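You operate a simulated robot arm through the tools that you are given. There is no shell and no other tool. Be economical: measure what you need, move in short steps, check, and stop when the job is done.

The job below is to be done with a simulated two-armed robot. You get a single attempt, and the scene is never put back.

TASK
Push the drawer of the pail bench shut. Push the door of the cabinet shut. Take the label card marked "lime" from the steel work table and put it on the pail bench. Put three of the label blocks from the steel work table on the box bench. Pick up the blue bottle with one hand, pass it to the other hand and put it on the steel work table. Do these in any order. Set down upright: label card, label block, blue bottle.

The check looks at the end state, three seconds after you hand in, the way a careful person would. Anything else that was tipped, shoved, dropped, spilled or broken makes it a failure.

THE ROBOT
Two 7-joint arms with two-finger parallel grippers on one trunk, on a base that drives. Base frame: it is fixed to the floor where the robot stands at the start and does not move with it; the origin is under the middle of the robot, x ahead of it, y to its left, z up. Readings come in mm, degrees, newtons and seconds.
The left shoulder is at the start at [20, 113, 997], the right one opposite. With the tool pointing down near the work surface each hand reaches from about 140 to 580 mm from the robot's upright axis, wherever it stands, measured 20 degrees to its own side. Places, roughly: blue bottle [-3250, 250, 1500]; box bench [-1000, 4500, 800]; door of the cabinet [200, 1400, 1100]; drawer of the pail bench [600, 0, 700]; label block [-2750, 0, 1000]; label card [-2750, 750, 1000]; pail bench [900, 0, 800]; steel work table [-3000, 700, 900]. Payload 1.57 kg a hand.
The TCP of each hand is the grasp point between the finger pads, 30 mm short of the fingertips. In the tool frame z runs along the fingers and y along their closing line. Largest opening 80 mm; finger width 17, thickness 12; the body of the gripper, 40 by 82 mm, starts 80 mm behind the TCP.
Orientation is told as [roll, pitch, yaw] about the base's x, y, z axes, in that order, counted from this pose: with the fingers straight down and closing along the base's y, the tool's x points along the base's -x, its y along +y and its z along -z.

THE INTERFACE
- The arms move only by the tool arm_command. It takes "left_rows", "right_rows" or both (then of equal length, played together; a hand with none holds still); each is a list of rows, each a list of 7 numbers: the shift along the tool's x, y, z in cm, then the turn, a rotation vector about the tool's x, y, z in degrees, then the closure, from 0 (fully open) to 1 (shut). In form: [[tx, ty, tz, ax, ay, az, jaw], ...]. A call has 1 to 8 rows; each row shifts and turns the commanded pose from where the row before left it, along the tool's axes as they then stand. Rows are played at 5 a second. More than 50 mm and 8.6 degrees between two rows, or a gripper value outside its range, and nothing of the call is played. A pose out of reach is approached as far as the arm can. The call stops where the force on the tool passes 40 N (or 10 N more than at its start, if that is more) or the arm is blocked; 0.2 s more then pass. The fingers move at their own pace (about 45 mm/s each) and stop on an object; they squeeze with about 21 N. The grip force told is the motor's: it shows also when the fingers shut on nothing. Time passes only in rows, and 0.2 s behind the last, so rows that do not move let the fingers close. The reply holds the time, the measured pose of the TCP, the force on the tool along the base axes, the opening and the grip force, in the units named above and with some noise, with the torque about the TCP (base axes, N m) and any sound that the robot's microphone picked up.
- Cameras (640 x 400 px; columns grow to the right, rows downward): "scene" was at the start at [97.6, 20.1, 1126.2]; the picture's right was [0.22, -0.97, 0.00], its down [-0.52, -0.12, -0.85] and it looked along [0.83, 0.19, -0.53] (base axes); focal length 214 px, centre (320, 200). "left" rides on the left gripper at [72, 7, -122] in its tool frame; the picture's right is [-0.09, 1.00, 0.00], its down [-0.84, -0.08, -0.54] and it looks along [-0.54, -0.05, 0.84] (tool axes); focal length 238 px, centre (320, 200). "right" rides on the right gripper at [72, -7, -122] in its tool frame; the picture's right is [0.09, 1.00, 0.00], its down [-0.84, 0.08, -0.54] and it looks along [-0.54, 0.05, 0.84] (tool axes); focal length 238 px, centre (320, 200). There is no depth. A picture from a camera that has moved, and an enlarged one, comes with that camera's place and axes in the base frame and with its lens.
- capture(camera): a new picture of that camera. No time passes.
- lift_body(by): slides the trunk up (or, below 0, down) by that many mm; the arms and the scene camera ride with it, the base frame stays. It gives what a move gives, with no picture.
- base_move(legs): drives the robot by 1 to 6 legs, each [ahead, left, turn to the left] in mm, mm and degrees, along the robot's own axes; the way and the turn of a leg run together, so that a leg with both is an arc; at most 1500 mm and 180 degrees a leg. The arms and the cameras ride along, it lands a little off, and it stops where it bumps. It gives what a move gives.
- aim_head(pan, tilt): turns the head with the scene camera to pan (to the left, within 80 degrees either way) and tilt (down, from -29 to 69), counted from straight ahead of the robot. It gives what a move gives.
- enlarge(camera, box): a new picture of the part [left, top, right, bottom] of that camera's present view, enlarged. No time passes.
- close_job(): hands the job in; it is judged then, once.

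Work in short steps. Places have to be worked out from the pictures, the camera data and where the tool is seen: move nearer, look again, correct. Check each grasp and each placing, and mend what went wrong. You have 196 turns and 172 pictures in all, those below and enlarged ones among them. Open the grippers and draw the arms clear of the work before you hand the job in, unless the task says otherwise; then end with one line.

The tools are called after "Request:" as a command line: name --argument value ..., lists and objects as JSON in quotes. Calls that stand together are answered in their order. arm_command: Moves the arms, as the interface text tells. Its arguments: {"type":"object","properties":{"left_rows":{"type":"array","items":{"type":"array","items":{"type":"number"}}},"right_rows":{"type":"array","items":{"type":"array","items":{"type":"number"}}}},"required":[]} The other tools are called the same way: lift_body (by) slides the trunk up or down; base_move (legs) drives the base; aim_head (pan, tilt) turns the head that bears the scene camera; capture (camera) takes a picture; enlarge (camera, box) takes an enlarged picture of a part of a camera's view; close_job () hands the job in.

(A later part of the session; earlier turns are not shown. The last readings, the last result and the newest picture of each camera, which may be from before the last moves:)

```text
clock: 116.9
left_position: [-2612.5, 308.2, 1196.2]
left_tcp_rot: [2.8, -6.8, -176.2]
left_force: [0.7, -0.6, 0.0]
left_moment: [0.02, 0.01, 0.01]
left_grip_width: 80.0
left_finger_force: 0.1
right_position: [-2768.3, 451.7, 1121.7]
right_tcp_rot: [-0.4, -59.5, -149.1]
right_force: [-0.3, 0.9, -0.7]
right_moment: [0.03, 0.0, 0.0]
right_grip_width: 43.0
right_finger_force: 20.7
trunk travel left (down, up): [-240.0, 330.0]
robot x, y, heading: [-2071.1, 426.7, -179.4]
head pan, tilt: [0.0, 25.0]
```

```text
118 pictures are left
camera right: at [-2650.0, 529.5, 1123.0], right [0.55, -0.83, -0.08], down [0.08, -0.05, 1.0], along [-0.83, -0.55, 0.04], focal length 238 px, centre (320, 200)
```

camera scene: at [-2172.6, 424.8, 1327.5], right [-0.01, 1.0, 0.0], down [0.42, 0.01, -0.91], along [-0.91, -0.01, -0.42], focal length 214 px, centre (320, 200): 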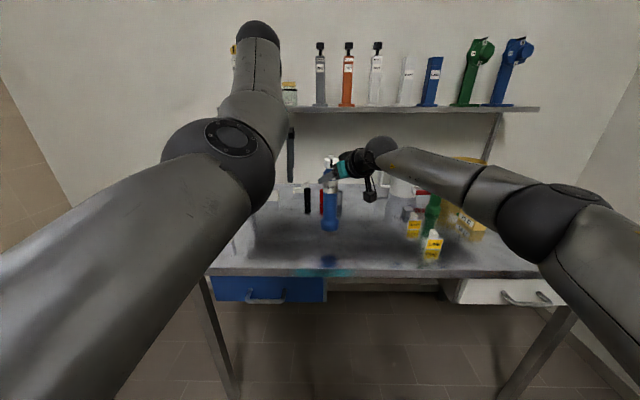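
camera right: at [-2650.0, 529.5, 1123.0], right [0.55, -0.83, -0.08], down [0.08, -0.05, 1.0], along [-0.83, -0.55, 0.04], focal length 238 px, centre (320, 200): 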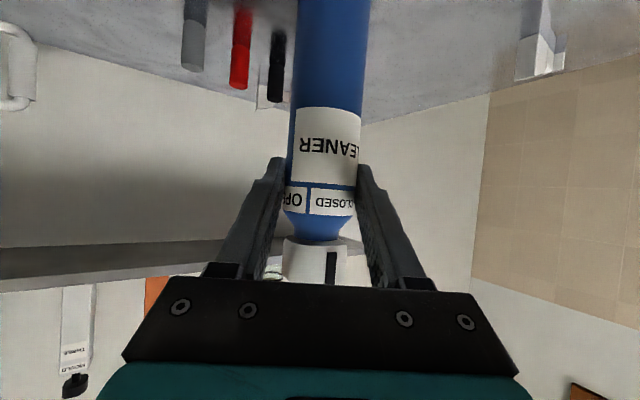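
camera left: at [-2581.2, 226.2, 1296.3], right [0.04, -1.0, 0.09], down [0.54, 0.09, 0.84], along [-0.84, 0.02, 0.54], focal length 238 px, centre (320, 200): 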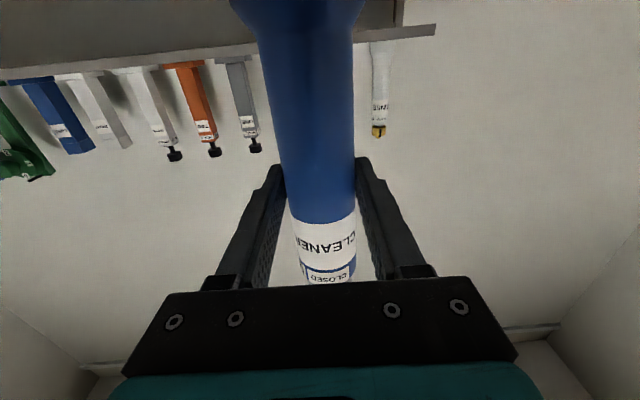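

Base of the bottle is about z 948, table near 890. I lower by 40 mm first.

Request:
arm_command --right_rows '[[0.86, 0, 0.51, 0, 0, 0, 1], [0.86, 0, 0.51, 0, 0, 0, 1], [0.86, 0, 0.51, 0, 0, 0, 1], [0.86, 0, 0.51, 0, 0, 0, 1]]'

Request:
enlarge --camera "scene" --box '[280, 190, 380, 290]'

```text
clock: 117.9
left_position: [-2612.6, 309.0, 1195.0]
left_tcp_rot: [2.9, -6.7, -176.2]
left_force: [-0.8, -0.1, 0.7]
left_moment: [0.03, 0.01, 0.04]
left_grip_width: 80.2
left_finger_force: 0.1
right_position: [-2769.6, 451.4, 1081.6]
right_tcp_rot: [-0.4, -59.4, -149.1]
right_force: [-0.1, -0.3, 0.2]
right_moment: [0.05, -0.04, 0.02]
right_grip_width: 42.8
right_finger_force: 21.2
trunk travel left (down, up): [-240.0, 330.0]
robot x, y, heading: [-2068.2, 427.1, -179.1]
head pan, tilt: [0.0, 25.0]
```

```text
4.00 times, centred on (330, 240) of scene
camera zoom: at [-2172.8, 424.8, 1327.4], right [-0.01, 1.0, 0.0], down [0.42, 0.01, -0.91], along [-0.91, -0.01, -0.42], focal length 858 px, centre (280, 40)
```

zoom: 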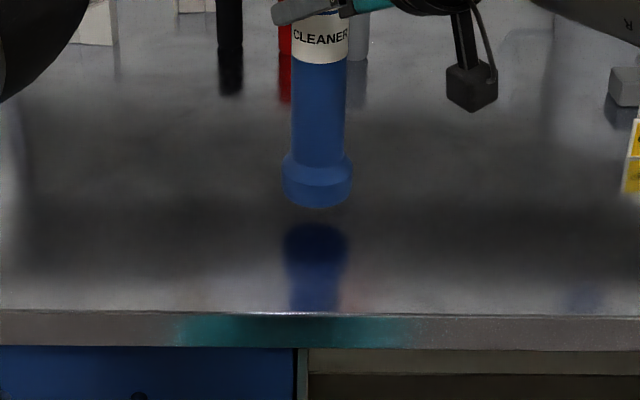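

About 8 mm remain judging by the reflection. I lower in 2 mm steps watching the force.

Request:
arm_command --right_rows '[[0.34, 0, 0.2, 0, 0, 0, 1], [0.17, 0, 0.1, 0, 0, 0, 1], [0.17, 0, 0.1, 0, 0, 0, 1]]'

Request:
enlarge --camera "scene" --box '[280, 190, 380, 290]'

```text
clock: 118.7
left_position: [-2612.3, 308.2, 1194.8]
left_tcp_rot: [2.8, -6.6, -176.2]
left_force: [1.3, 0.7, 0.4]
left_moment: [-0.02, 0.01, -0.01]
left_grip_width: 80.1
left_finger_force: 0.1
right_position: [-2768.6, 451.8, 1073.0]
right_tcp_rot: [-0.3, -59.4, -149.3]
right_force: [0.5, -0.5, -0.1]
right_moment: [0.01, -0.03, -0.01]
right_grip_width: 43.4
right_finger_force: 21.5
trunk travel left (down, up): [-240.0, 330.0]
robot x, y, heading: [-2073.5, 428.8, -179.3]
head pan, tilt: [0.0, 25.0]
```

```text
4.00 times, centred on (330, 240) of scene
camera zoom: at [-2172.7, 424.8, 1327.4], right [-0.01, 1.0, 0.0], down [0.42, 0.01, -0.91], along [-0.91, -0.01, -0.42], focal length 858 px, centre (280, 40)
```

zoom: 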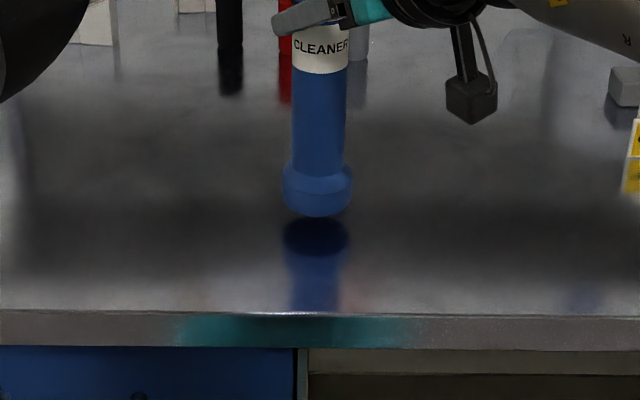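

The reflected disc suggests still ~15 mm. I continue: 10 mm, then 2 mm steps.

Request:
arm_command --right_rows '[[0.43, 0, 0.25, 0, 0, 0, 1], [0.43, 0, 0.25, 0, 0, 0, 1], [0.17, 0, 0.1, 0, 0, 0, 1]]'

Request:
enlarge --camera "scene" --box '[280, 190, 380, 290]'

```text
clock: 119.5
left_position: [-2612.5, 308.9, 1194.5]
left_tcp_rot: [2.8, -6.7, -176.1]
left_force: [0.3, -0.7, -0.5]
left_moment: [0.03, 0.02, 0.02]
left_grip_width: 80.1
left_finger_force: 0.0
right_position: [-2769.4, 452.3, 1060.7]
right_tcp_rot: [-0.4, -59.4, -149.1]
right_force: [-0.2, 0.3, 0.2]
right_moment: [0.01, -0.04, -0.02]
right_grip_width: 43.0
right_finger_force: 21.1
trunk travel left (down, up): [-240.0, 330.0]
robot x, y, heading: [-2075.6, 426.2, -179.2]
head pan, tilt: [0.0, 25.0]
```

```text
4.00 times, centred on (330, 240) of scene
camera zoom: at [-2172.7, 424.8, 1327.4], right [-0.01, 1.0, 0.0], down [0.42, 0.01, -0.91], along [-0.91, -0.01, -0.42], focal length 858 px, centre (280, 40)
```

zoom: 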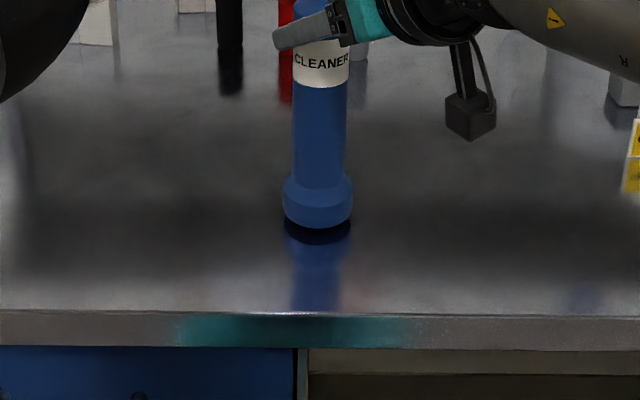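

About 6–7 mm left; I step down 1.5 mm at a time.

Request:
arm_command --right_rows '[[0.26, 0, 0.15, 0, 0, 0, 1], [0.13, 0, 0.08, 0, 0, 0, 1], [0.13, 0, 0.08, 0, 0, 0, 1]]'

Request:
enlarge --camera "scene" --box '[280, 190, 380, 290]'

```text
clock: 120.3
left_position: [-2611.6, 308.5, 1194.7]
left_tcp_rot: [2.9, -6.7, -176.2]
left_force: [0.1, -0.9, -0.3]
left_moment: [0.01, -0.02, 0.02]
left_grip_width: 79.9
left_finger_force: 0.0
right_position: [-2768.2, 450.7, 1055.2]
right_tcp_rot: [-0.3, -59.3, -149.2]
right_force: [0.9, -0.2, -0.1]
right_moment: [0.05, 0.0, 0.02]
right_grip_width: 43.0
right_finger_force: 21.1
trunk travel left (down, up): [-240.0, 330.0]
robot x, y, heading: [-2073.5, 426.3, -179.2]
head pan, tilt: [0.0, 25.0]
```

```text
4.00 times, centred on (330, 240) of scene
camera zoom: at [-2172.7, 424.8, 1327.4], right [-0.01, 1.0, 0.0], down [0.42, 0.01, -0.91], along [-0.91, -0.01, -0.42], focal length 858 px, centre (280, 40)
```

zoom: 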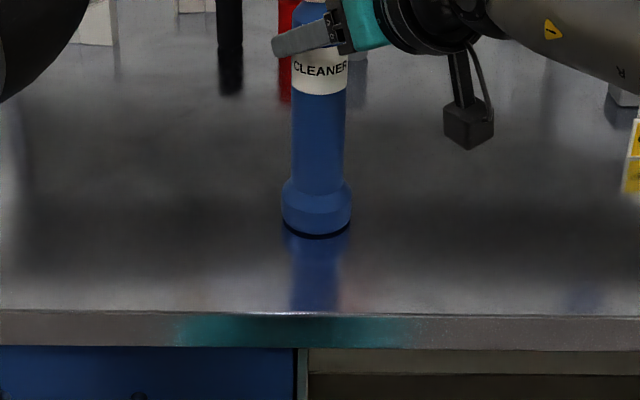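

Nearly touching; two more 1 mm steps.

Request:
arm_command --right_rows '[[0.09, 0, 0.05, 0, 0, 0, 1], [0.09, 0, 0.05, 0, 0, 0, 1], [0, 0, 0, 0, 0, 0, 1]]'

Request:
enlarge --camera "scene" --box '[280, 190, 380, 290]'

```text
clock: 121.1
left_position: [-2613.5, 308.5, 1195.3]
left_tcp_rot: [2.8, -6.6, -176.2]
left_force: [0.6, -0.4, -0.4]
left_moment: [-0.02, 0.03, -0.02]
left_grip_width: 80.1
left_finger_force: 0.1
right_position: [-2769.1, 450.6, 1053.9]
right_tcp_rot: [-0.4, -59.4, -149.1]
right_force: [-0.7, 0.3, 0.3]
right_moment: [0.02, 0.02, 0.0]
right_grip_width: 43.0
right_finger_force: 21.0
trunk travel left (down, up): [-240.0, 330.0]
robot x, y, heading: [-2067.4, 425.3, -179.4]
head pan, tilt: [0.0, 25.0]
```

```text
4.00 times, centred on (330, 240) of scene
camera zoom: at [-2172.7, 424.8, 1327.4], right [-0.01, 1.0, 0.0], down [0.42, 0.01, -0.91], along [-0.91, -0.01, -0.42], focal length 858 px, centre (280, 40)
```

zoom: 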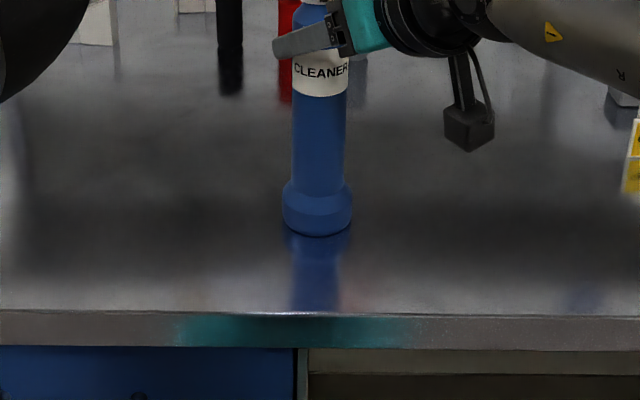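

Essentially touching. One more 1 mm with release.

Request:
arm_command --right_rows '[[0.09, 0, 0.05, 0, 0, 0, 1], [0, 0, 0, 0, 0, 0, 1], [0, 0, 0, 0, 0, 0, 0], [0, 0, 0, 0, 0, 0, 0], [0, 0, 0, 0, 0, 0, 0], [0, 0, 0, 0, 0, 0, 0]]'

Request:
enlarge --camera "scene" --box '[260, 140, 400, 280]'

Request:
capture --camera "right"

```text
clock: 122.5
left_position: [-2612.1, 309.1, 1195.2]
left_tcp_rot: [2.8, -6.7, -176.1]
left_force: [0.2, 0.9, -0.5]
left_moment: [0.0, 0.01, 0.05]
left_grip_width: 80.1
left_finger_force: 0.1
right_position: [-2766.9, 451.1, 1050.9]
right_tcp_rot: [-0.4, -59.4, -149.1]
right_force: [0.5, -0.4, 0.4]
right_moment: [-0.01, 0.01, 0.03]
right_grip_width: 80.3
right_finger_force: 0.1
trunk travel left (down, up): [-240.0, 330.0]
robot x, y, heading: [-2069.1, 424.9, -179.0]
head pan, tilt: [0.0, 25.0]
```

```text
2.86 times, centred on (330, 210) of scene
camera zoom: at [-2172.5, 424.8, 1327.5], right [-0.01, 1.0, 0.0], down [0.42, 0.01, -0.91], along [-0.91, -0.01, -0.42], focal length 613 px, centre (291, 171)
```

zoom: 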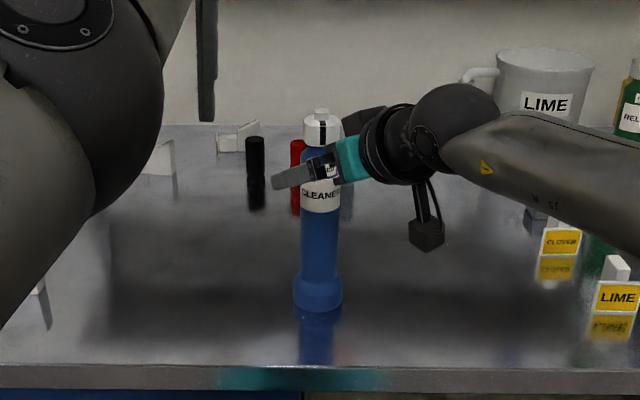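

```text
111 pictures are left
camera right: at [-2649.5, 529.6, 1053.9], right [0.55, -0.83, -0.08], down [0.08, -0.05, 1.0], along [-0.83, -0.55, 0.04], focal length 238 px, centre (320, 200)
```

right: 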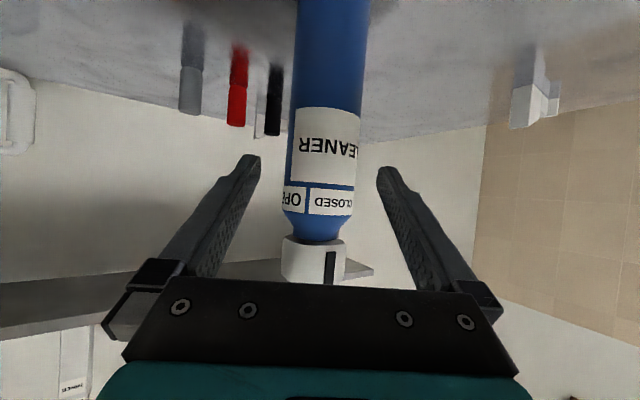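

The bottle stands free on the table (table top ≈ z 878). I withdraw the right hand backwards and up, and straighten it to point down.

Request:
arm_command --right_rows '[[0, 0, -4, 0, 0, 0, 0], [0, 0, -4, 0, 0, 0, 0], [0, 0, -4, 0, 0, 0, 0], [0, 0, -4, 0, 0, 0, 0], [0, 0, 0, 0, 8.5, 0, 0], [0, 0, 0, 0, 8.5, 0, 0], [0, 0, 0, 0, 8.5, 0, 0], [0, 0, 0, 0, 8.5, 0, 0]]'

Request:
arm_command --right_rows '[[0, -1, -2, 0, 8.5, 0, 0], [0, -1, -2, 0, 8.5, 0, 0], [0, -1, -2, 0, 8.4, 0, 0], [0, -1, 0, 0, 0, 7.5, 0], [0, -1, 0, 0, 0, 7.5, 0], [0, -1, 0, 0, 0, 7.5, 0], [0, -1, 0, 0, 0, 7.5, 0]]'

Request:
base_move --legs '[[-80, 0, 0], [0, -270, 0]]'

Request:
aim_head --pan -5 --tilt 35

Request:
capture --camera "scene"

Request:
capture --camera "right"

```text
clock: 124.3
left_position: [-2613.4, 307.9, 1194.9]
left_tcp_rot: [2.8, -6.7, -176.3]
left_force: [0.5, -0.3, -0.2]
left_moment: [0.02, 0.0, 0.0]
left_grip_width: 80.0
left_finger_force: 0.0
right_position: [-2648.5, 520.4, 1132.9]
right_tcp_rot: [-0.2, -25.3, -149.3]
right_force: [0.7, -0.1, -0.3]
right_moment: [0.03, -0.02, 0.01]
right_grip_width: 80.2
right_finger_force: 0.0
trunk travel left (down, up): [-240.0, 330.0]
robot x, y, heading: [-2069.5, 427.3, -179.3]
head pan, tilt: [0.0, 25.0]
```

```text
clock: 125.9
left_position: [-2611.8, 309.9, 1195.3]
left_tcp_rot: [2.8, -6.7, -176.1]
left_force: [-1.0, -0.3, 0.5]
left_moment: [-0.01, -0.02, -0.02]
left_grip_width: 80.2
left_finger_force: 0.0
right_position: [-2548.5, 696.5, 1157.1]
right_tcp_rot: [2.7, -5.0, -179.6]
right_force: [-0.1, 0.9, 0.4]
right_moment: [-0.03, -0.01, 0.01]
right_grip_width: 80.0
right_finger_force: 0.1
right hand out of reach, approached as far as the arm can: row 1, 2, 3
trunk travel left (down, up): [-240.0, 330.0]
robot x, y, heading: [-2070.5, 427.2, -179.6]
head pan, tilt: [0.0, 25.0]
```

```text
clock: 128.5
left_position: [-2535.9, 582.6, 1195.8]
left_tcp_rot: [2.8, -6.7, -176.3]
left_force: [0.2, 0.3, -1.3]
left_moment: [-0.02, -0.04, -0.02]
left_grip_width: 79.8
left_finger_force: 0.0
right_position: [-2470.5, 969.8, 1156.1]
right_tcp_rot: [2.7, -5.1, -179.8]
right_force: [0.4, 0.9, -0.9]
right_moment: [-0.02, 0.01, -0.02]
right_grip_width: 79.8
right_finger_force: 0.0
trunk travel left (down, up): [-240.0, 330.0]
robot x, y, heading: [-1991.6, 696.0, -179.8]
head pan, tilt: [0.0, 25.0]
```

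```text
clock: 129.2
left_position: [-2533.7, 583.4, 1194.6]
left_tcp_rot: [2.8, -6.7, -176.3]
left_force: [0.1, 1.4, 0.3]
left_moment: [0.0, -0.02, 0.01]
left_grip_width: 80.1
left_finger_force: 0.0
right_position: [-2470.6, 968.5, 1156.8]
right_tcp_rot: [2.7, -5.0, -179.7]
right_force: [0.0, -0.1, -0.2]
right_moment: [-0.01, 0.0, -0.02]
right_grip_width: 80.2
right_finger_force: 0.1
trunk travel left (down, up): [-240.0, 330.0]
robot x, y, heading: [-1993.9, 695.0, -179.4]
head pan, tilt: [-5.0, 35.0]
```

```text
110 pictures are left
camera scene: at [-2090.5, 704.9, 1311.7], right [0.08, 1.0, 0.0], down [0.57, -0.04, -0.82], along [-0.82, 0.06, -0.57], focal length 214 px, centre (320, 200)
```

scene: 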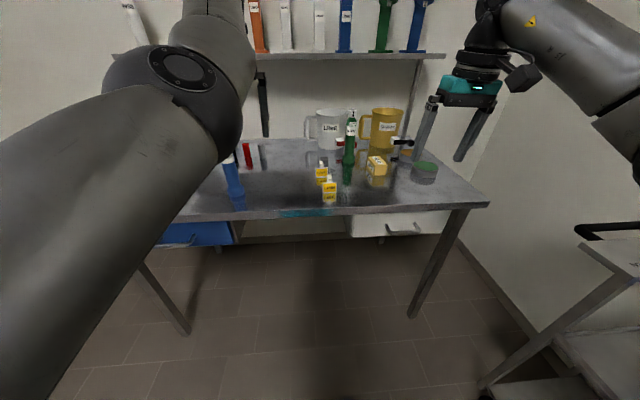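

```text
109 pictures are left
camera right: at [-2388.0, 982.2, 1273.3], right [0.1, -0.99, 0.04], down [-0.79, -0.06, 0.62], along [-0.61, -0.09, -0.79], focal length 238 px, centre (320, 200)
```

right: 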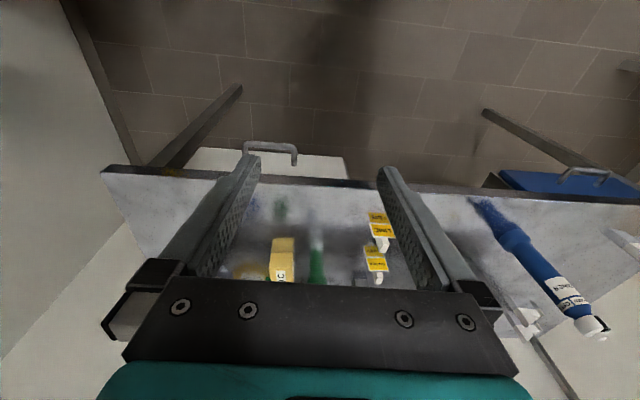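

I zoom in on the LIME card to see how it is built.

Request:
enlarge --camera "scene" --box '[290, 145, 370, 215]'

Request:
enlarge --camera "right" --box '[340, 190, 420, 290]'

```text
5.71 times, centred on (330, 180) of scene
camera zoom: at [-2090.5, 704.9, 1311.7], right [0.08, 1.0, 0.0], down [0.57, -0.04, -0.82], along [-0.82, 0.06, -0.57], focal length 1226 px, centre (263, 314)
```

zoom: 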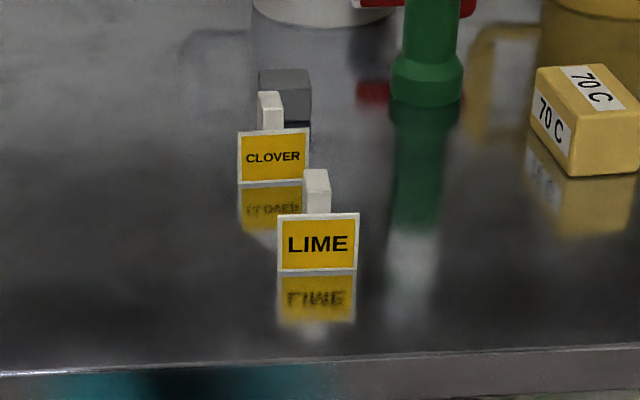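

```text
4.00 times, centred on (380, 240) of right
camera zoom: at [-2388.0, 982.2, 1273.3], right [0.1, -0.99, 0.04], down [-0.79, -0.06, 0.62], along [-0.61, -0.09, -0.79], focal length 953 px, centre (80, 40)
```

zoom: 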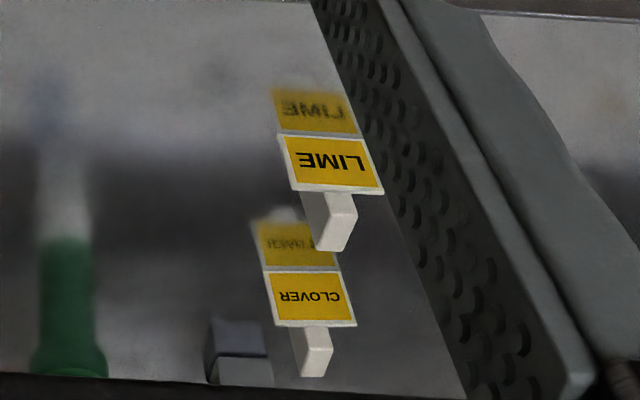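

The card has a white post behind the plate that suits a top grasp. I level both hands and drive in 260 mm.

Request:
arm_command --right_rows '[[0, 0, 0, 2.7, 5, 0, 0], [0, 0, 0, 0, 0, 0, 0]]' --left_rows '[[1, 0, -1, 2.8, 6.7, 3.1, 0], [0, 0, 0, 0, 0, 0, 0]]'

Request:
base_move --legs '[[260, 0, 0]]'

Request:
arm_command --right_rows '[[-0.6, 4, 0, 0, 0, 0, 0], [-0.6, 4, 0, 0, 0, 0, 0], [-0.6, 4, 0, 0, 0, 0, 0], [-0.6, 4, 0, 0, 0, 0, 0], [0, 1.9, 0, 0, 0, 0, 0]]'

Request:
capture --camera "right"

```text
clock: 129.8
left_position: [-2523.5, 584.9, 1201.6]
left_tcp_rot: [0.4, -0.1, -179.0]
left_force: [1.0, 0.9, 0.0]
left_moment: [-0.02, 0.0, -0.01]
left_grip_width: 80.2
left_finger_force: 0.0
right_position: [-2470.8, 972.0, 1156.5]
right_tcp_rot: [0.0, 0.0, -179.6]
right_force: [0.4, 1.3, -0.6]
right_moment: [-0.08, 0.02, 0.01]
right_grip_width: 79.9
right_finger_force: 0.0
trunk travel left (down, up): [-240.0, 330.0]
robot x, y, heading: [-1991.1, 703.3, -179.4]
head pan, tilt: [-5.0, 35.0]
```

```text
clock: 131.7
left_position: [-2784.1, 578.8, 1201.5]
left_tcp_rot: [0.3, -0.2, -178.9]
left_force: [-1.0, 0.0, 0.0]
left_moment: [-0.01, -0.03, -0.03]
left_grip_width: 80.1
left_finger_force: 0.2
right_position: [-2732.3, 965.3, 1156.7]
right_tcp_rot: [0.0, 0.0, -179.5]
right_force: [-0.1, -0.1, -0.1]
right_moment: [0.01, -0.03, 0.0]
right_grip_width: 80.2
right_finger_force: 0.1
trunk travel left (down, up): [-240.0, 330.0]
robot x, y, heading: [-2255.5, 695.5, -179.1]
head pan, tilt: [-5.0, 35.0]
```

```text
clock: 132.9
left_position: [-2784.5, 578.6, 1200.8]
left_tcp_rot: [0.3, -0.1, -178.9]
left_force: [-0.7, 0.5, -0.5]
left_moment: [-0.04, 0.02, 0.03]
left_grip_width: 80.0
left_finger_force: 0.1
right_position: [-2754.1, 786.6, 1156.3]
right_tcp_rot: [-0.1, -0.1, -179.6]
right_force: [0.6, 0.1, -0.2]
right_moment: [-0.01, -0.02, 0.0]
right_grip_width: 79.9
right_finger_force: 0.0
trunk travel left (down, up): [-240.0, 330.0]
robot x, y, heading: [-2249.7, 693.7, -179.3]
head pan, tilt: [-5.0, 35.0]
```

```text
106 pictures are left
camera right: at [-2681.9, 794.0, 1280.2], right [0.1, -0.99, 0.0], down [-0.84, -0.08, 0.54], along [-0.54, -0.05, -0.84], focal length 238 px, centre (320, 200)
```

right: 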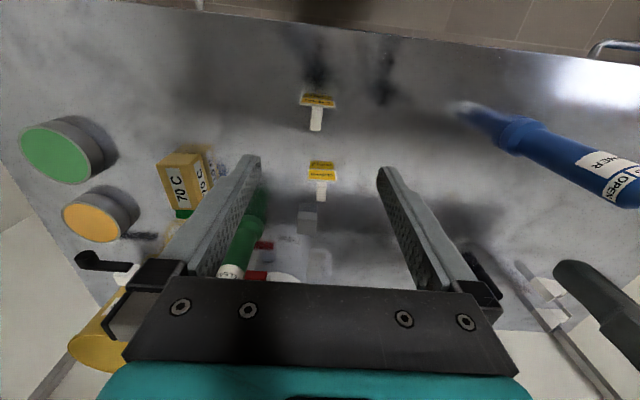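

LIME is the front one; its post top is about [-2777, 790, 932]. I move over it and down to z≈990.

Request:
arm_command --right_rows '[[-2.2, -0.4, 0, 0, 0, 0, 0], [0, 0, 4.1, 0, 0, 0, 0], [0, 0, 4.1, 0, 0, 0, 0], [0, 0, 4.1, 0, 0, 0, 0], [0, 0, 4.1, 0, 0, 0, 0]]'

Request:
capture --camera "right"

```text
clock: 134.1
left_position: [-2784.5, 579.2, 1201.9]
left_tcp_rot: [0.3, -0.1, -178.9]
left_force: [-0.7, -0.5, 0.7]
left_moment: [0.01, 0.0, -0.02]
left_grip_width: 79.9
left_finger_force: 0.2
right_position: [-2779.1, 791.6, 992.0]
right_tcp_rot: [0.0, -0.1, -179.4]
right_force: [0.0, -0.2, 0.5]
right_moment: [0.0, -0.01, -0.02]
right_grip_width: 80.0
right_finger_force: 0.0
trunk travel left (down, up): [-240.0, 330.0]
robot x, y, heading: [-2255.8, 696.3, -179.4]
head pan, tilt: [-5.0, 35.0]
```

```text
105 pictures are left
camera right: at [-2706.4, 799.1, 1115.5], right [0.1, -0.99, 0.0], down [-0.84, -0.08, 0.54], along [-0.54, -0.06, -0.84], focal length 238 px, centre (320, 200)
```

right: 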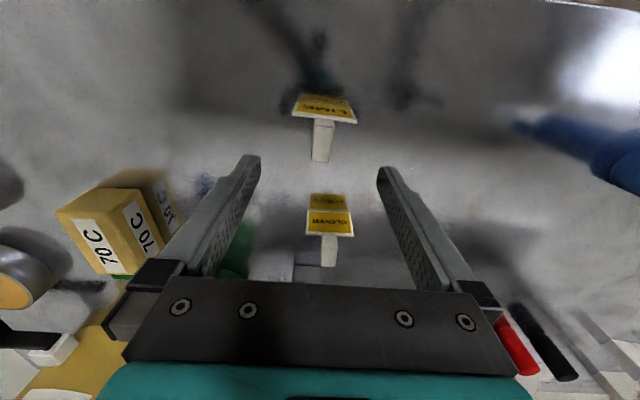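

Aligned over the post. I lower to z≈918 and look before closing.

Request:
arm_command --right_rows '[[0, 0, 3.7, 0, 0, 0, 0], [0, 0, 3.6, 0, 0, 0, 0]]'

Request:
capture --camera "right"

```text
clock: 134.7
left_position: [-2784.1, 579.5, 1201.2]
left_tcp_rot: [0.2, -0.1, -178.9]
left_force: [0.3, 0.1, -0.1]
left_moment: [-0.02, 0.03, -0.05]
left_grip_width: 80.1
left_finger_force: 0.0
right_position: [-2779.4, 793.5, 918.0]
right_tcp_rot: [0.1, -0.1, -179.5]
right_force: [0.1, -0.7, -0.1]
right_moment: [0.0, 0.0, 0.0]
right_grip_width: 80.1
right_finger_force: 0.0
trunk travel left (down, up): [-240.0, 330.0]
robot x, y, heading: [-2256.3, 694.7, -179.3]
head pan, tilt: [-5.0, 35.0]
```

```text
104 pictures are left
camera right: at [-2705.9, 800.0, 1040.8], right [0.1, -0.99, 0.0], down [-0.84, -0.09, 0.54], along [-0.54, -0.05, -0.84], focal length 238 px, centre (320, 200)
```

right: 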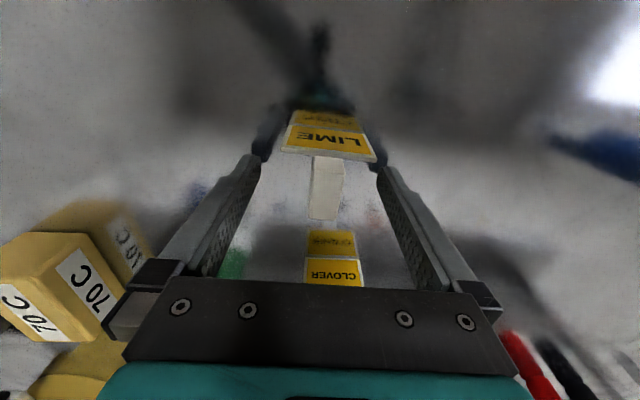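

The post sits between the pads; I shift 4 mm away from the plate and close.

Request:
arm_command --right_rows '[[-0.4, 0, 0, 0, 0, 0, 0.3], [0, 0, 0, 0, 0, 0, 0.8], [0, 0, 0, 0, 0, 0, 1], [0, 0, 0, 0, 0, 0, 1], [0, 0, 0, 0, 0, 0, 1], [0, 0, 0, 0, 0, 0, 1]]'

Request:
capture --camera "right"

```text
clock: 136.1
left_position: [-2783.2, 579.7, 1201.9]
left_tcp_rot: [0.3, -0.1, -178.9]
left_force: [0.4, -0.5, 0.5]
left_moment: [-0.02, 0.0, -0.02]
left_grip_width: 80.1
left_finger_force: 0.0
right_position: [-2781.4, 792.3, 918.3]
right_tcp_rot: [0.0, -0.2, -179.5]
right_force: [1.0, 0.4, 0.3]
right_moment: [-0.02, 0.0, -0.01]
right_grip_width: 15.4
right_finger_force: 21.0
trunk travel left (down, up): [-240.0, 330.0]
robot x, y, heading: [-2254.4, 692.1, -179.5]
head pan, tilt: [-5.0, 35.0]
```

```text
103 pictures are left
camera right: at [-2709.5, 799.5, 1042.0], right [0.1, -0.99, 0.0], down [-0.84, -0.09, 0.54], along [-0.54, -0.05, -0.84], focal length 238 px, centre (320, 200)
```

right: 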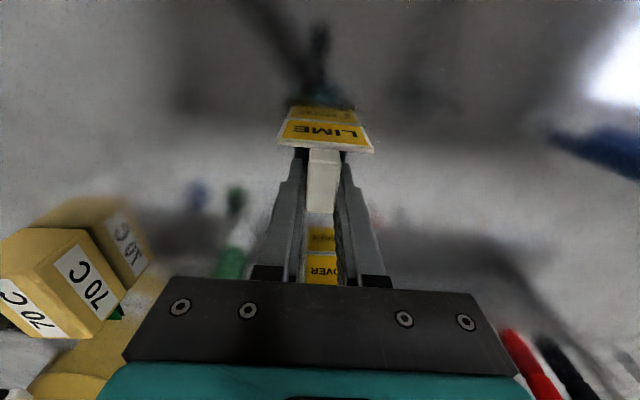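

Gripped (15 mm). I lift the card straight up 200 mm, clear of the clover card.

Request:
arm_command --right_rows '[[0, 0, -2, 0, 0, 0, 1], [0, 0, -4, 0, 0, 0, 1], [0, 0, -4, 0, 0, 0, 1], [0, 0, -4, 0, 0, 0, 1], [0, 0, -4, 0, 0, 0, 1]]'

Request:
base_move --legs '[[-230, 0, 0], [0, 470, 0]]'

Request:
capture --camera "right"

Request:
aim_head --pan 15 --tilt 40

Request:
capture --camera "scene"

Request:
capture --camera "left"

```text
clock: 137.3
left_position: [-2783.2, 579.2, 1203.3]
left_tcp_rot: [0.3, -0.2, -178.9]
left_force: [-0.3, 0.2, 0.4]
left_moment: [0.01, 0.02, -0.01]
left_grip_width: 79.7
left_finger_force: 0.0
right_position: [-2780.2, 791.0, 1101.0]
right_tcp_rot: [0.0, 0.1, -179.5]
right_force: [-0.2, -0.5, -0.8]
right_moment: [0.03, 0.0, 0.03]
right_grip_width: 15.4
right_finger_force: 21.1
trunk travel left (down, up): [-240.0, 330.0]
robot x, y, heading: [-2251.7, 692.4, -179.4]
head pan, tilt: [-5.0, 35.0]
```

```text
clock: 141.4
left_position: [-2543.5, 110.1, 1201.7]
left_tcp_rot: [0.2, -0.1, -178.6]
left_force: [0.2, -0.4, 0.8]
left_moment: [0.01, -0.01, -0.03]
left_grip_width: 79.8
left_finger_force: 0.1
right_position: [-2541.2, 321.6, 1100.5]
right_tcp_rot: [-0.1, 0.0, -179.0]
right_force: [0.6, 0.1, -0.2]
right_moment: [0.0, -0.01, -0.02]
right_grip_width: 15.1
right_finger_force: 21.0
trunk travel left (down, up): [-240.0, 330.0]
robot x, y, heading: [-2016.1, 228.3, -178.7]
head pan, tilt: [-5.0, 35.0]
```

```text
102 pictures are left
camera right: at [-2469.1, 330.2, 1224.1], right [0.11, -0.99, 0.0], down [-0.83, -0.09, 0.54], along [-0.54, -0.06, -0.84], focal length 238 px, centre (320, 200)
```

right: 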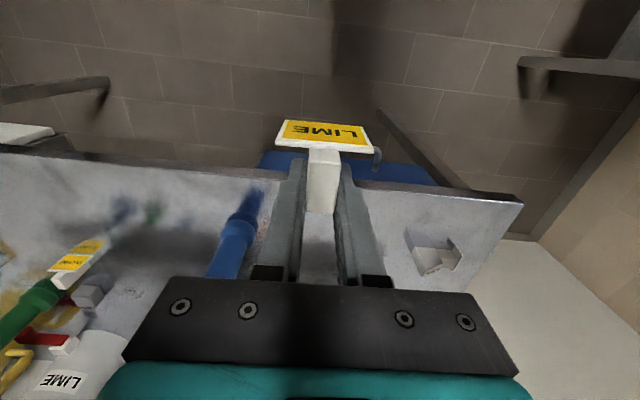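

```text
clock: 142.3
left_position: [-2543.6, 109.7, 1202.2]
left_tcp_rot: [0.3, -0.2, -178.5]
left_force: [-0.5, 0.2, -1.2]
left_moment: [0.02, -0.03, 0.02]
left_grip_width: 80.0
left_finger_force: 0.1
right_position: [-2540.4, 322.8, 1100.3]
right_tcp_rot: [-0.1, 0.0, -179.1]
right_force: [0.3, 0.0, -0.9]
right_moment: [0.02, 0.0, -0.01]
right_grip_width: 15.4
right_finger_force: 21.1
trunk travel left (down, up): [-240.0, 330.0]
robot x, y, heading: [-2015.0, 229.7, -178.8]
head pan, tilt: [15.0, 40.0]
```

```text
101 pictures are left
camera scene: at [-2106.0, 206.6, 1304.1], right [-0.28, 0.96, 0.0], down [0.62, 0.18, -0.77], along [-0.74, -0.21, -0.64], focal length 214 px, centre (320, 200)
```

scene: 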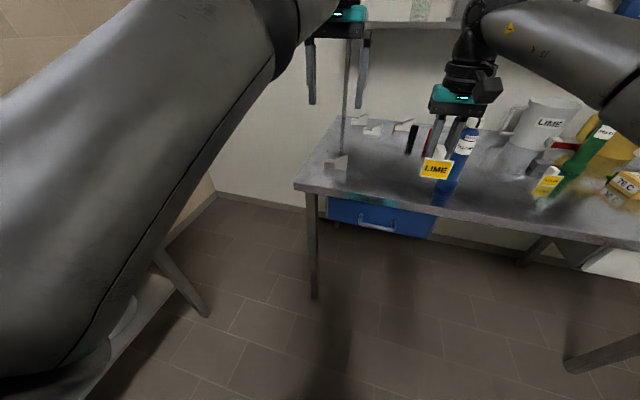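

```text
100 pictures are left
camera left: at [-2471.2, 106.5, 1322.1], right [-0.07, -1.0, 0.01], down [-0.84, 0.06, 0.54], along [-0.54, 0.03, -0.84], focal length 238 px, centre (320, 200)
```

left: 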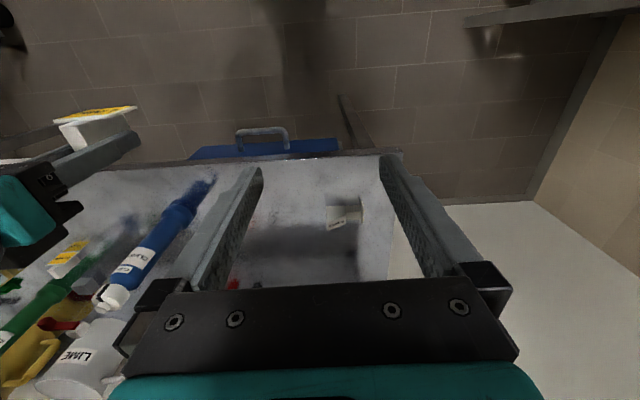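

The card is held. Now I zoom on the nearest label block.

Request:
enlarge --camera "left" --box '[290, 170, 390, 260]'

Request:
enlarge --camera "scene" --box '[300, 100, 430, 190]'

```text
4.44 times, centred on (340, 215) of left
camera zoom: at [-2471.2, 106.5, 1322.1], right [-0.07, -1.0, 0.01], down [-0.84, 0.06, 0.54], along [-0.54, 0.03, -0.84], focal length 1059 px, centre (231, 133)
```

zoom: 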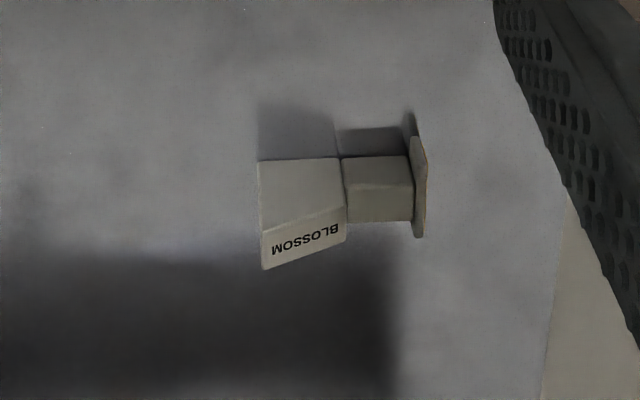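

```text
4.44 times, centred on (365, 145) of scene
camera zoom: at [-2106.0, 206.6, 1304.1], right [-0.28, 0.96, 0.0], down [0.62, 0.18, -0.77], along [-0.74, -0.21, -0.64], focal length 953 px, centre (120, 444)
```

zoom: 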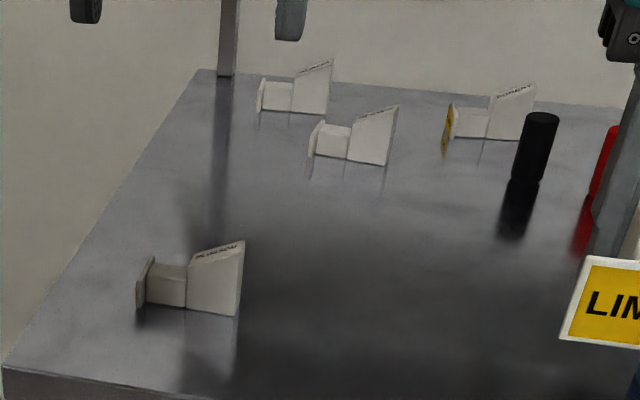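

The block has a middle neck that I can grip with fingers closing along x; so the left hand needs a 90° yaw. I turn it in free space.

Request:
arm_command --left_rows '[[0, 0, 0, 0, 0, -8.2, 0], [0, 0, 0, 0, 0, -8.2, 0], [0, 0, 0, 0, 0, -8.2, 0], [0, 0, 0, 0, 0, -8.2, 0], [0, 0, 0, 0, 0, -8.2, 0], [0, 0, 0, 0, 0, -8.2, 0], [0, 0, 0, 0, 0, -8.2, 0], [0, 0, 0, 0, 0, -8.2, 0]]'

Request:
arm_command --left_rows '[[0, 0, 0, 0, 0, -8.4, 0], [0, 0, 0, 0, 0, -8.4, 0], [0, 0, 0, 0, 0, -7.4, 0]]'

```text
clock: 144.1
left_position: [-2543.5, 110.8, 1201.5]
left_tcp_rot: [0.0, -0.3, -112.8]
left_force: [-0.4, 0.6, 1.0]
left_moment: [0.04, 0.02, 0.02]
left_grip_width: 80.1
left_finger_force: 0.1
right_position: [-2540.3, 322.3, 1101.0]
right_tcp_rot: [0.0, 0.1, -179.2]
right_force: [-0.2, 0.5, -0.3]
right_moment: [0.0, -0.02, 0.05]
right_grip_width: 15.0
right_finger_force: 20.8
trunk travel left (down, up): [-240.0, 330.0]
robot x, y, heading: [-2016.2, 230.2, -178.6]
head pan, tilt: [15.0, 40.0]
```

```text
clock: 144.9
left_position: [-2542.9, 110.5, 1201.0]
left_tcp_rot: [-0.2, -0.3, -88.4]
left_force: [-0.7, 0.4, -0.5]
left_moment: [-0.01, 0.02, 0.04]
left_grip_width: 80.0
left_finger_force: 0.1
right_position: [-2542.1, 321.8, 1100.7]
right_tcp_rot: [0.1, 0.0, -179.2]
right_force: [0.2, 0.5, 0.1]
right_moment: [-0.03, 0.01, 0.01]
right_grip_width: 15.1
right_finger_force: 21.0
trunk travel left (down, up): [-240.0, 330.0]
robot x, y, heading: [-2013.2, 231.3, -179.0]
head pan, tilt: [15.0, 40.0]
```

Yaw reached (-88°). The neck should be near [-2787, 50, ~890]. I drive ahead 243 mm and look with the left camera.

Request:
base_move --legs '[[243, 20, 0]]'

Request:
capture --camera "left"

```text
clock: 146.7
left_position: [-2782.8, 85.3, 1201.7]
left_tcp_rot: [-0.1, -0.3, -88.7]
left_force: [-0.7, 0.2, -0.5]
left_moment: [-0.01, -0.02, -0.01]
left_grip_width: 80.0
left_finger_force: 0.1
right_position: [-2781.0, 298.1, 1100.0]
right_tcp_rot: [0.0, 0.0, -179.0]
right_force: [0.6, -0.6, 0.5]
right_moment: [0.01, -0.02, 0.01]
right_grip_width: 15.2
right_finger_force: 20.8
trunk travel left (down, up): [-240.0, 330.0]
robot x, y, heading: [-2253.1, 205.7, -178.5]
head pan, tilt: [15.0, 40.0]
```

```text
97 pictures are left
camera left: at [-2778.0, 158.1, 1321.5], right [1.0, -0.07, 0.0], down [-0.06, -0.84, 0.55], along [-0.04, -0.55, -0.84], focal length 238 px, centre (320, 200)
```

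left: 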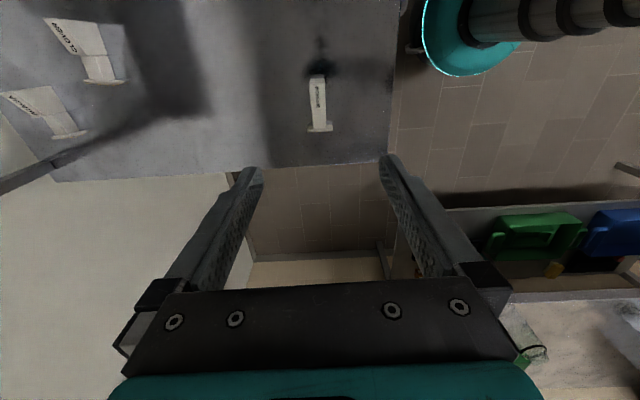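

Neck at about [-2787, 57]. I move over it and lower to z≈1000.

Request:
arm_command --left_rows '[[-2.8, -0.4, 0, 0, 0, 0, 0], [0, 0, 4, 0, 0, 0, 0], [0, 0, 4, 0, 0, 0, 0], [0, 0, 4, 0, 0, 0, 0], [0, 0, 4, 0, 0, 0, 0], [0, 0, 4, 0, 0, 0, 0]]'

Request:
capture --camera "left"

```text
clock: 148.1
left_position: [-2829.7, 59.6, 1012.6]
left_tcp_rot: [0.0, -0.4, -88.7]
left_force: [0.1, -0.2, 1.1]
left_moment: [-0.01, 0.01, -0.01]
left_grip_width: 80.0
left_finger_force: 0.0
left hand out of reach, approached as far as the arm can: row 2, 3, 4, 5
right_position: [-2779.3, 297.5, 1101.5]
right_tcp_rot: [-0.1, 0.0, -179.1]
right_force: [-0.3, 0.0, -0.4]
right_moment: [0.02, 0.02, 0.0]
right_grip_width: 15.2
right_finger_force: 21.0
trunk travel left (down, up): [-240.0, 330.0]
robot x, y, heading: [-2253.8, 207.7, -178.7]
head pan, tilt: [15.0, 40.0]
```

```text
96 pictures are left
camera left: at [-2824.1, 132.2, 1132.3], right [1.0, -0.07, 0.0], down [-0.06, -0.84, 0.55], along [-0.04, -0.54, -0.84], focal length 238 px, centre (320, 200)
```

left: 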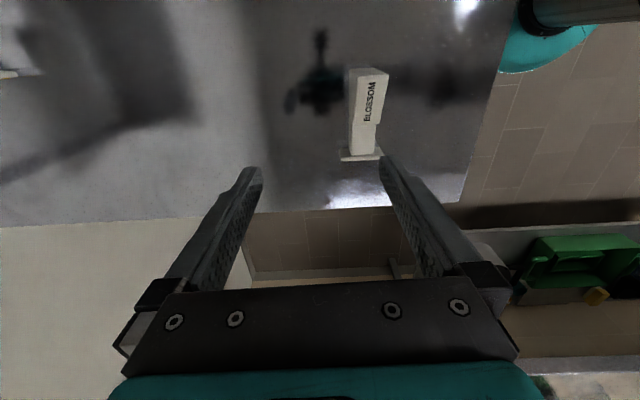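

The arm was pushed outward while lowering. I correct with the base (back 43 mm) and will lower with the trunk.

Request:
base_move --legs '[[-43, 4, 0]]'

Request:
lift_body --by -55

Request:
capture --camera "left"

```text
clock: 148.9
left_position: [-2785.3, 57.1, 1014.7]
left_tcp_rot: [-0.1, -0.3, -88.7]
left_force: [0.4, -0.5, -0.6]
left_moment: [0.0, 0.0, -0.02]
left_grip_width: 80.0
left_finger_force: 0.0
right_position: [-2737.5, 296.4, 1100.6]
right_tcp_rot: [-0.1, -0.2, -179.0]
right_force: [-0.4, -0.2, 0.1]
right_moment: [0.0, 0.03, -0.03]
right_grip_width: 15.3
right_finger_force: 21.4
trunk travel left (down, up): [-240.0, 330.0]
robot x, y, heading: [-2211.8, 204.3, -178.7]
head pan, tilt: [15.0, 40.0]
```

```text
clock: 149.9
left_position: [-2786.5, 58.0, 958.7]
left_tcp_rot: [-0.1, -0.3, -88.8]
left_force: [-0.8, 0.7, -0.2]
left_moment: [0.0, -0.02, -0.01]
left_grip_width: 79.8
left_finger_force: 0.0
right_position: [-2737.6, 297.0, 1045.2]
right_tcp_rot: [0.1, -0.1, -179.1]
right_force: [-0.4, -0.5, 0.2]
right_moment: [0.0, 0.04, -0.01]
right_grip_width: 15.1
right_finger_force: 21.3
trunk travel left (down, up): [-185.0, 385.0]
robot x, y, heading: [-2214.4, 202.3, -178.8]
head pan, tilt: [15.0, 40.0]
```

```text
95 pictures are left
camera left: at [-2780.9, 129.9, 1078.2], right [1.0, -0.07, 0.0], down [-0.06, -0.84, 0.55], along [-0.04, -0.55, -0.84], focal length 238 px, centre (320, 200)
```

left: 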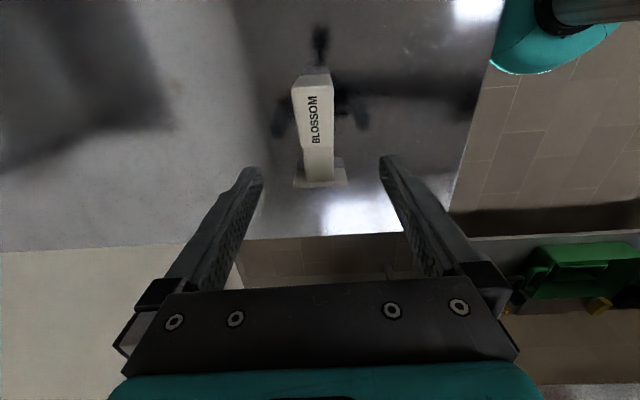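

Neck centre y≈50, x≈-2787. I shift 8 mm and lower by trunk 45 mm (tips ~5 mm over the table).

Request:
arm_command --left_rows '[[-0.8, 0, 0, 0, 0, 0, 0]]'

Request:
lift_body --by -45

Request:
capture --camera "left"

```text
clock: 150.3
left_position: [-2786.8, 48.6, 957.6]
left_tcp_rot: [0.0, -0.3, -88.8]
left_force: [-0.7, 0.6, -0.6]
left_moment: [0.02, 0.01, -0.02]
left_grip_width: 80.0
left_finger_force: 0.0
right_position: [-2737.5, 294.8, 1046.5]
right_tcp_rot: [0.0, 0.0, -179.1]
right_force: [-0.6, 0.3, -0.1]
right_moment: [-0.01, 0.04, 0.01]
right_grip_width: 15.1
right_finger_force: 21.2
trunk travel left (down, up): [-185.0, 385.0]
robot x, y, heading: [-2210.2, 199.5, -178.9]
head pan, tilt: [15.0, 40.0]
```

```text
clock: 151.2
left_position: [-2785.5, 49.7, 912.2]
left_tcp_rot: [-0.1, -0.4, -88.8]
left_force: [-0.8, -0.3, -0.3]
left_moment: [0.02, -0.01, 0.02]
left_grip_width: 79.8
left_finger_force: 0.1
right_position: [-2737.5, 294.9, 999.8]
right_tcp_rot: [-0.1, 0.1, -179.1]
right_force: [-0.5, 0.2, -0.7]
right_moment: [0.02, 0.0, 0.01]
right_grip_width: 15.1
right_finger_force: 20.9
trunk travel left (down, up): [-140.0, 430.0]
robot x, y, heading: [-2213.5, 198.0, -178.9]
head pan, tilt: [15.0, 40.0]
```

```text
94 pictures are left
camera left: at [-2781.5, 121.5, 1033.0], right [1.0, -0.07, 0.0], down [-0.06, -0.84, 0.55], along [-0.04, -0.55, -0.84], focal length 238 px, centre (320, 200)
```

left: 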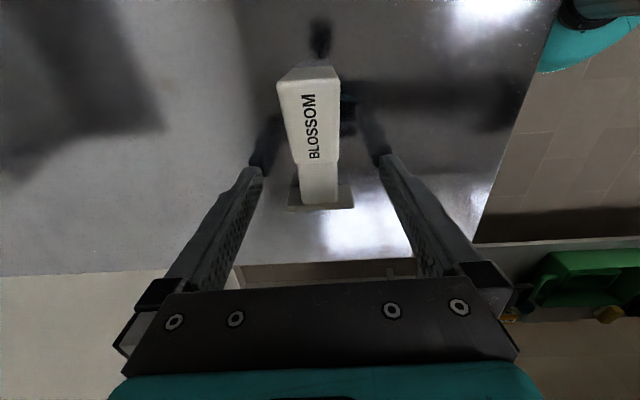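

The neck is centred between the pads. I close the left hand.

Request:
arm_command --left_rows '[[0, 0, 0, 0, 0, 0, 0.5], [0, 0, 0, 0, 0, 0, 1], [0, 0, 0, 0, 0, 0, 1], [0, 0, 0, 0, 0, 0, 1], [0, 0, 0, 0, 0, 0, 1], [0, 0, 0, 0, 0, 0, 1]]'

Request:
lift_body --by 60

Request:
capture --camera "left"

```text
clock: 152.6
left_position: [-2787.4, 49.3, 913.6]
left_tcp_rot: [-0.1, -0.3, -88.7]
left_force: [-0.3, -0.9, 1.0]
left_moment: [-0.03, -0.01, 0.0]
left_grip_width: 23.0
left_finger_force: 21.2
right_position: [-2736.6, 295.3, 1000.6]
right_tcp_rot: [0.0, 0.0, -179.0]
right_force: [0.1, -0.6, -0.2]
right_moment: [0.01, 0.01, -0.02]
right_grip_width: 15.2
right_finger_force: 20.9
trunk travel left (down, up): [-140.0, 430.0]
robot x, y, heading: [-2208.5, 203.0, -179.1]
head pan, tilt: [15.0, 40.0]
```

```text
clock: 153.6
left_position: [-2787.3, 49.0, 972.9]
left_tcp_rot: [-0.2, -0.3, -88.8]
left_force: [0.4, -0.2, -0.5]
left_moment: [0.01, -0.02, -0.02]
left_grip_width: 23.4
left_finger_force: 20.9
right_position: [-2737.0, 295.2, 1060.1]
right_tcp_rot: [0.0, 0.0, -179.1]
right_force: [-0.4, 0.5, 0.4]
right_moment: [0.03, 0.0, 0.04]
right_grip_width: 14.9
right_finger_force: 21.9
trunk travel left (down, up): [-200.0, 370.0]
robot x, y, heading: [-2210.6, 201.8, -179.0]
head pan, tilt: [15.0, 40.0]
```

```text
93 pictures are left
camera left: at [-2781.8, 121.6, 1092.6], right [1.0, -0.07, 0.0], down [-0.06, -0.84, 0.55], along [-0.04, -0.55, -0.84], focal length 238 px, centre (320, 200)
```

left: 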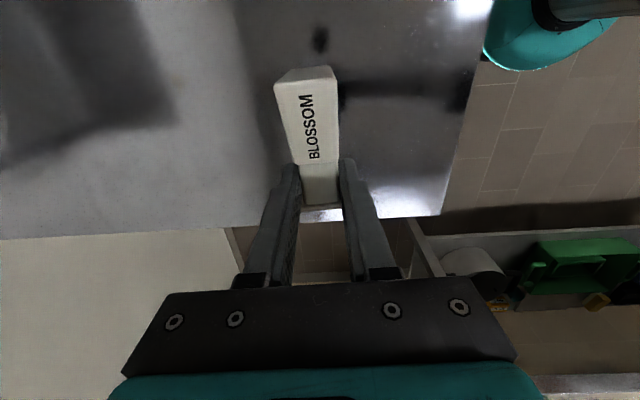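

Block held (35 mm below TCP). I back off, turn around and drive towards the pail bench.

Request:
base_move --legs '[[-550, 0, 0], [0, 0, 179], [1400, 0, 0]]'

Request:
aim_head --pan 0 --tilt 30

Request:
capture --camera "scene"

Request:
capture --camera "right"

```text
clock: 170.8
left_position: [345.0, 386.2, 972.2]
left_tcp_rot: [-0.1, -0.3, 91.7]
left_force: [-0.8, -0.2, -0.2]
left_moment: [0.0, -0.04, -0.02]
left_grip_width: 23.0
left_finger_force: 20.7
right_position: [297.1, 139.3, 1060.8]
right_tcp_rot: [0.0, 0.1, 1.3]
right_force: [0.3, 0.4, -0.2]
right_moment: [-0.01, -0.02, -0.02]
right_grip_width: 15.0
right_finger_force: 21.0
trunk travel left (down, up): [-200.0, 370.0]
robot x, y, heading: [-228.4, 224.4, 1.5]
head pan, tilt: [15.0, 40.0]
```

```text
clock: 171.5
left_position: [343.8, 385.7, 972.9]
left_tcp_rot: [-0.2, -0.3, 91.7]
left_force: [-1.7, 0.1, -0.6]
left_moment: [0.0, 0.01, -0.02]
left_grip_width: 23.1
left_finger_force: 21.0
right_position: [297.0, 138.8, 1060.2]
right_tcp_rot: [0.0, 0.0, 1.2]
right_force: [0.1, -1.0, 0.6]
right_moment: [-0.01, 0.0, 0.0]
right_grip_width: 15.0
right_finger_force: 21.1
trunk travel left (down, up): [-200.0, 370.0]
robot x, y, heading: [-228.5, 227.2, 1.6]
head pan, tilt: [0.0, 30.0]
```

```text
92 pictures are left
camera scene: at [-129.2, 230.4, 1279.4], right [0.03, -1.0, 0.0], down [-0.5, -0.01, -0.87], along [0.87, 0.02, -0.5], focal length 214 px, centre (320, 200)
```

scene: 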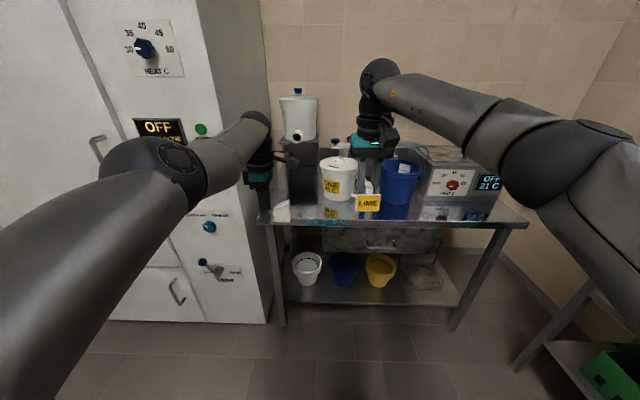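

```text
91 pictures are left
camera right: at [225.2, 130.6, 1184.0], right [-0.12, 0.99, 0.0], down [0.83, 0.1, 0.54], along [0.54, 0.06, -0.84], focal length 238 px, centre (320, 200)
```

right: 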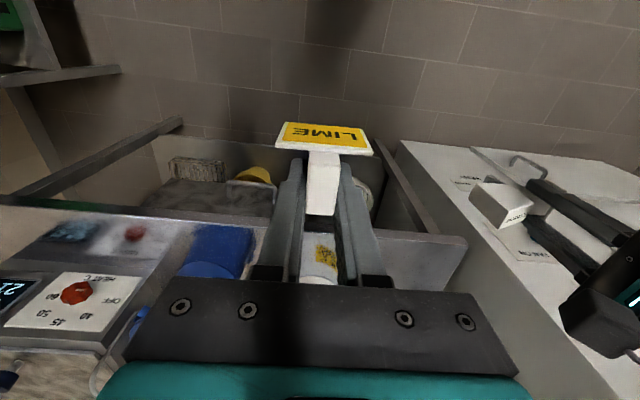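

I zoom in on the bench top to choose a free spot for the card.

Request:
enlarge --camera "scene" --box '[260, 140, 540, 260]'

```text
2.29 times, centred on (400, 200) of scene
camera zoom: at [-129.2, 230.4, 1279.4], right [0.03, -1.0, 0.0], down [-0.5, -0.01, -0.87], along [0.87, 0.02, -0.5], focal length 490 px, centre (137, 200)
```

zoom: 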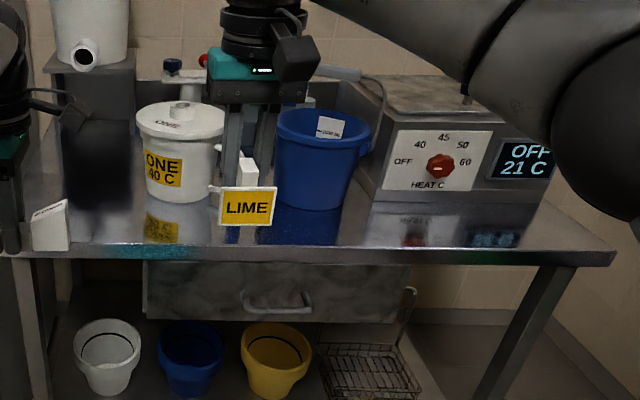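

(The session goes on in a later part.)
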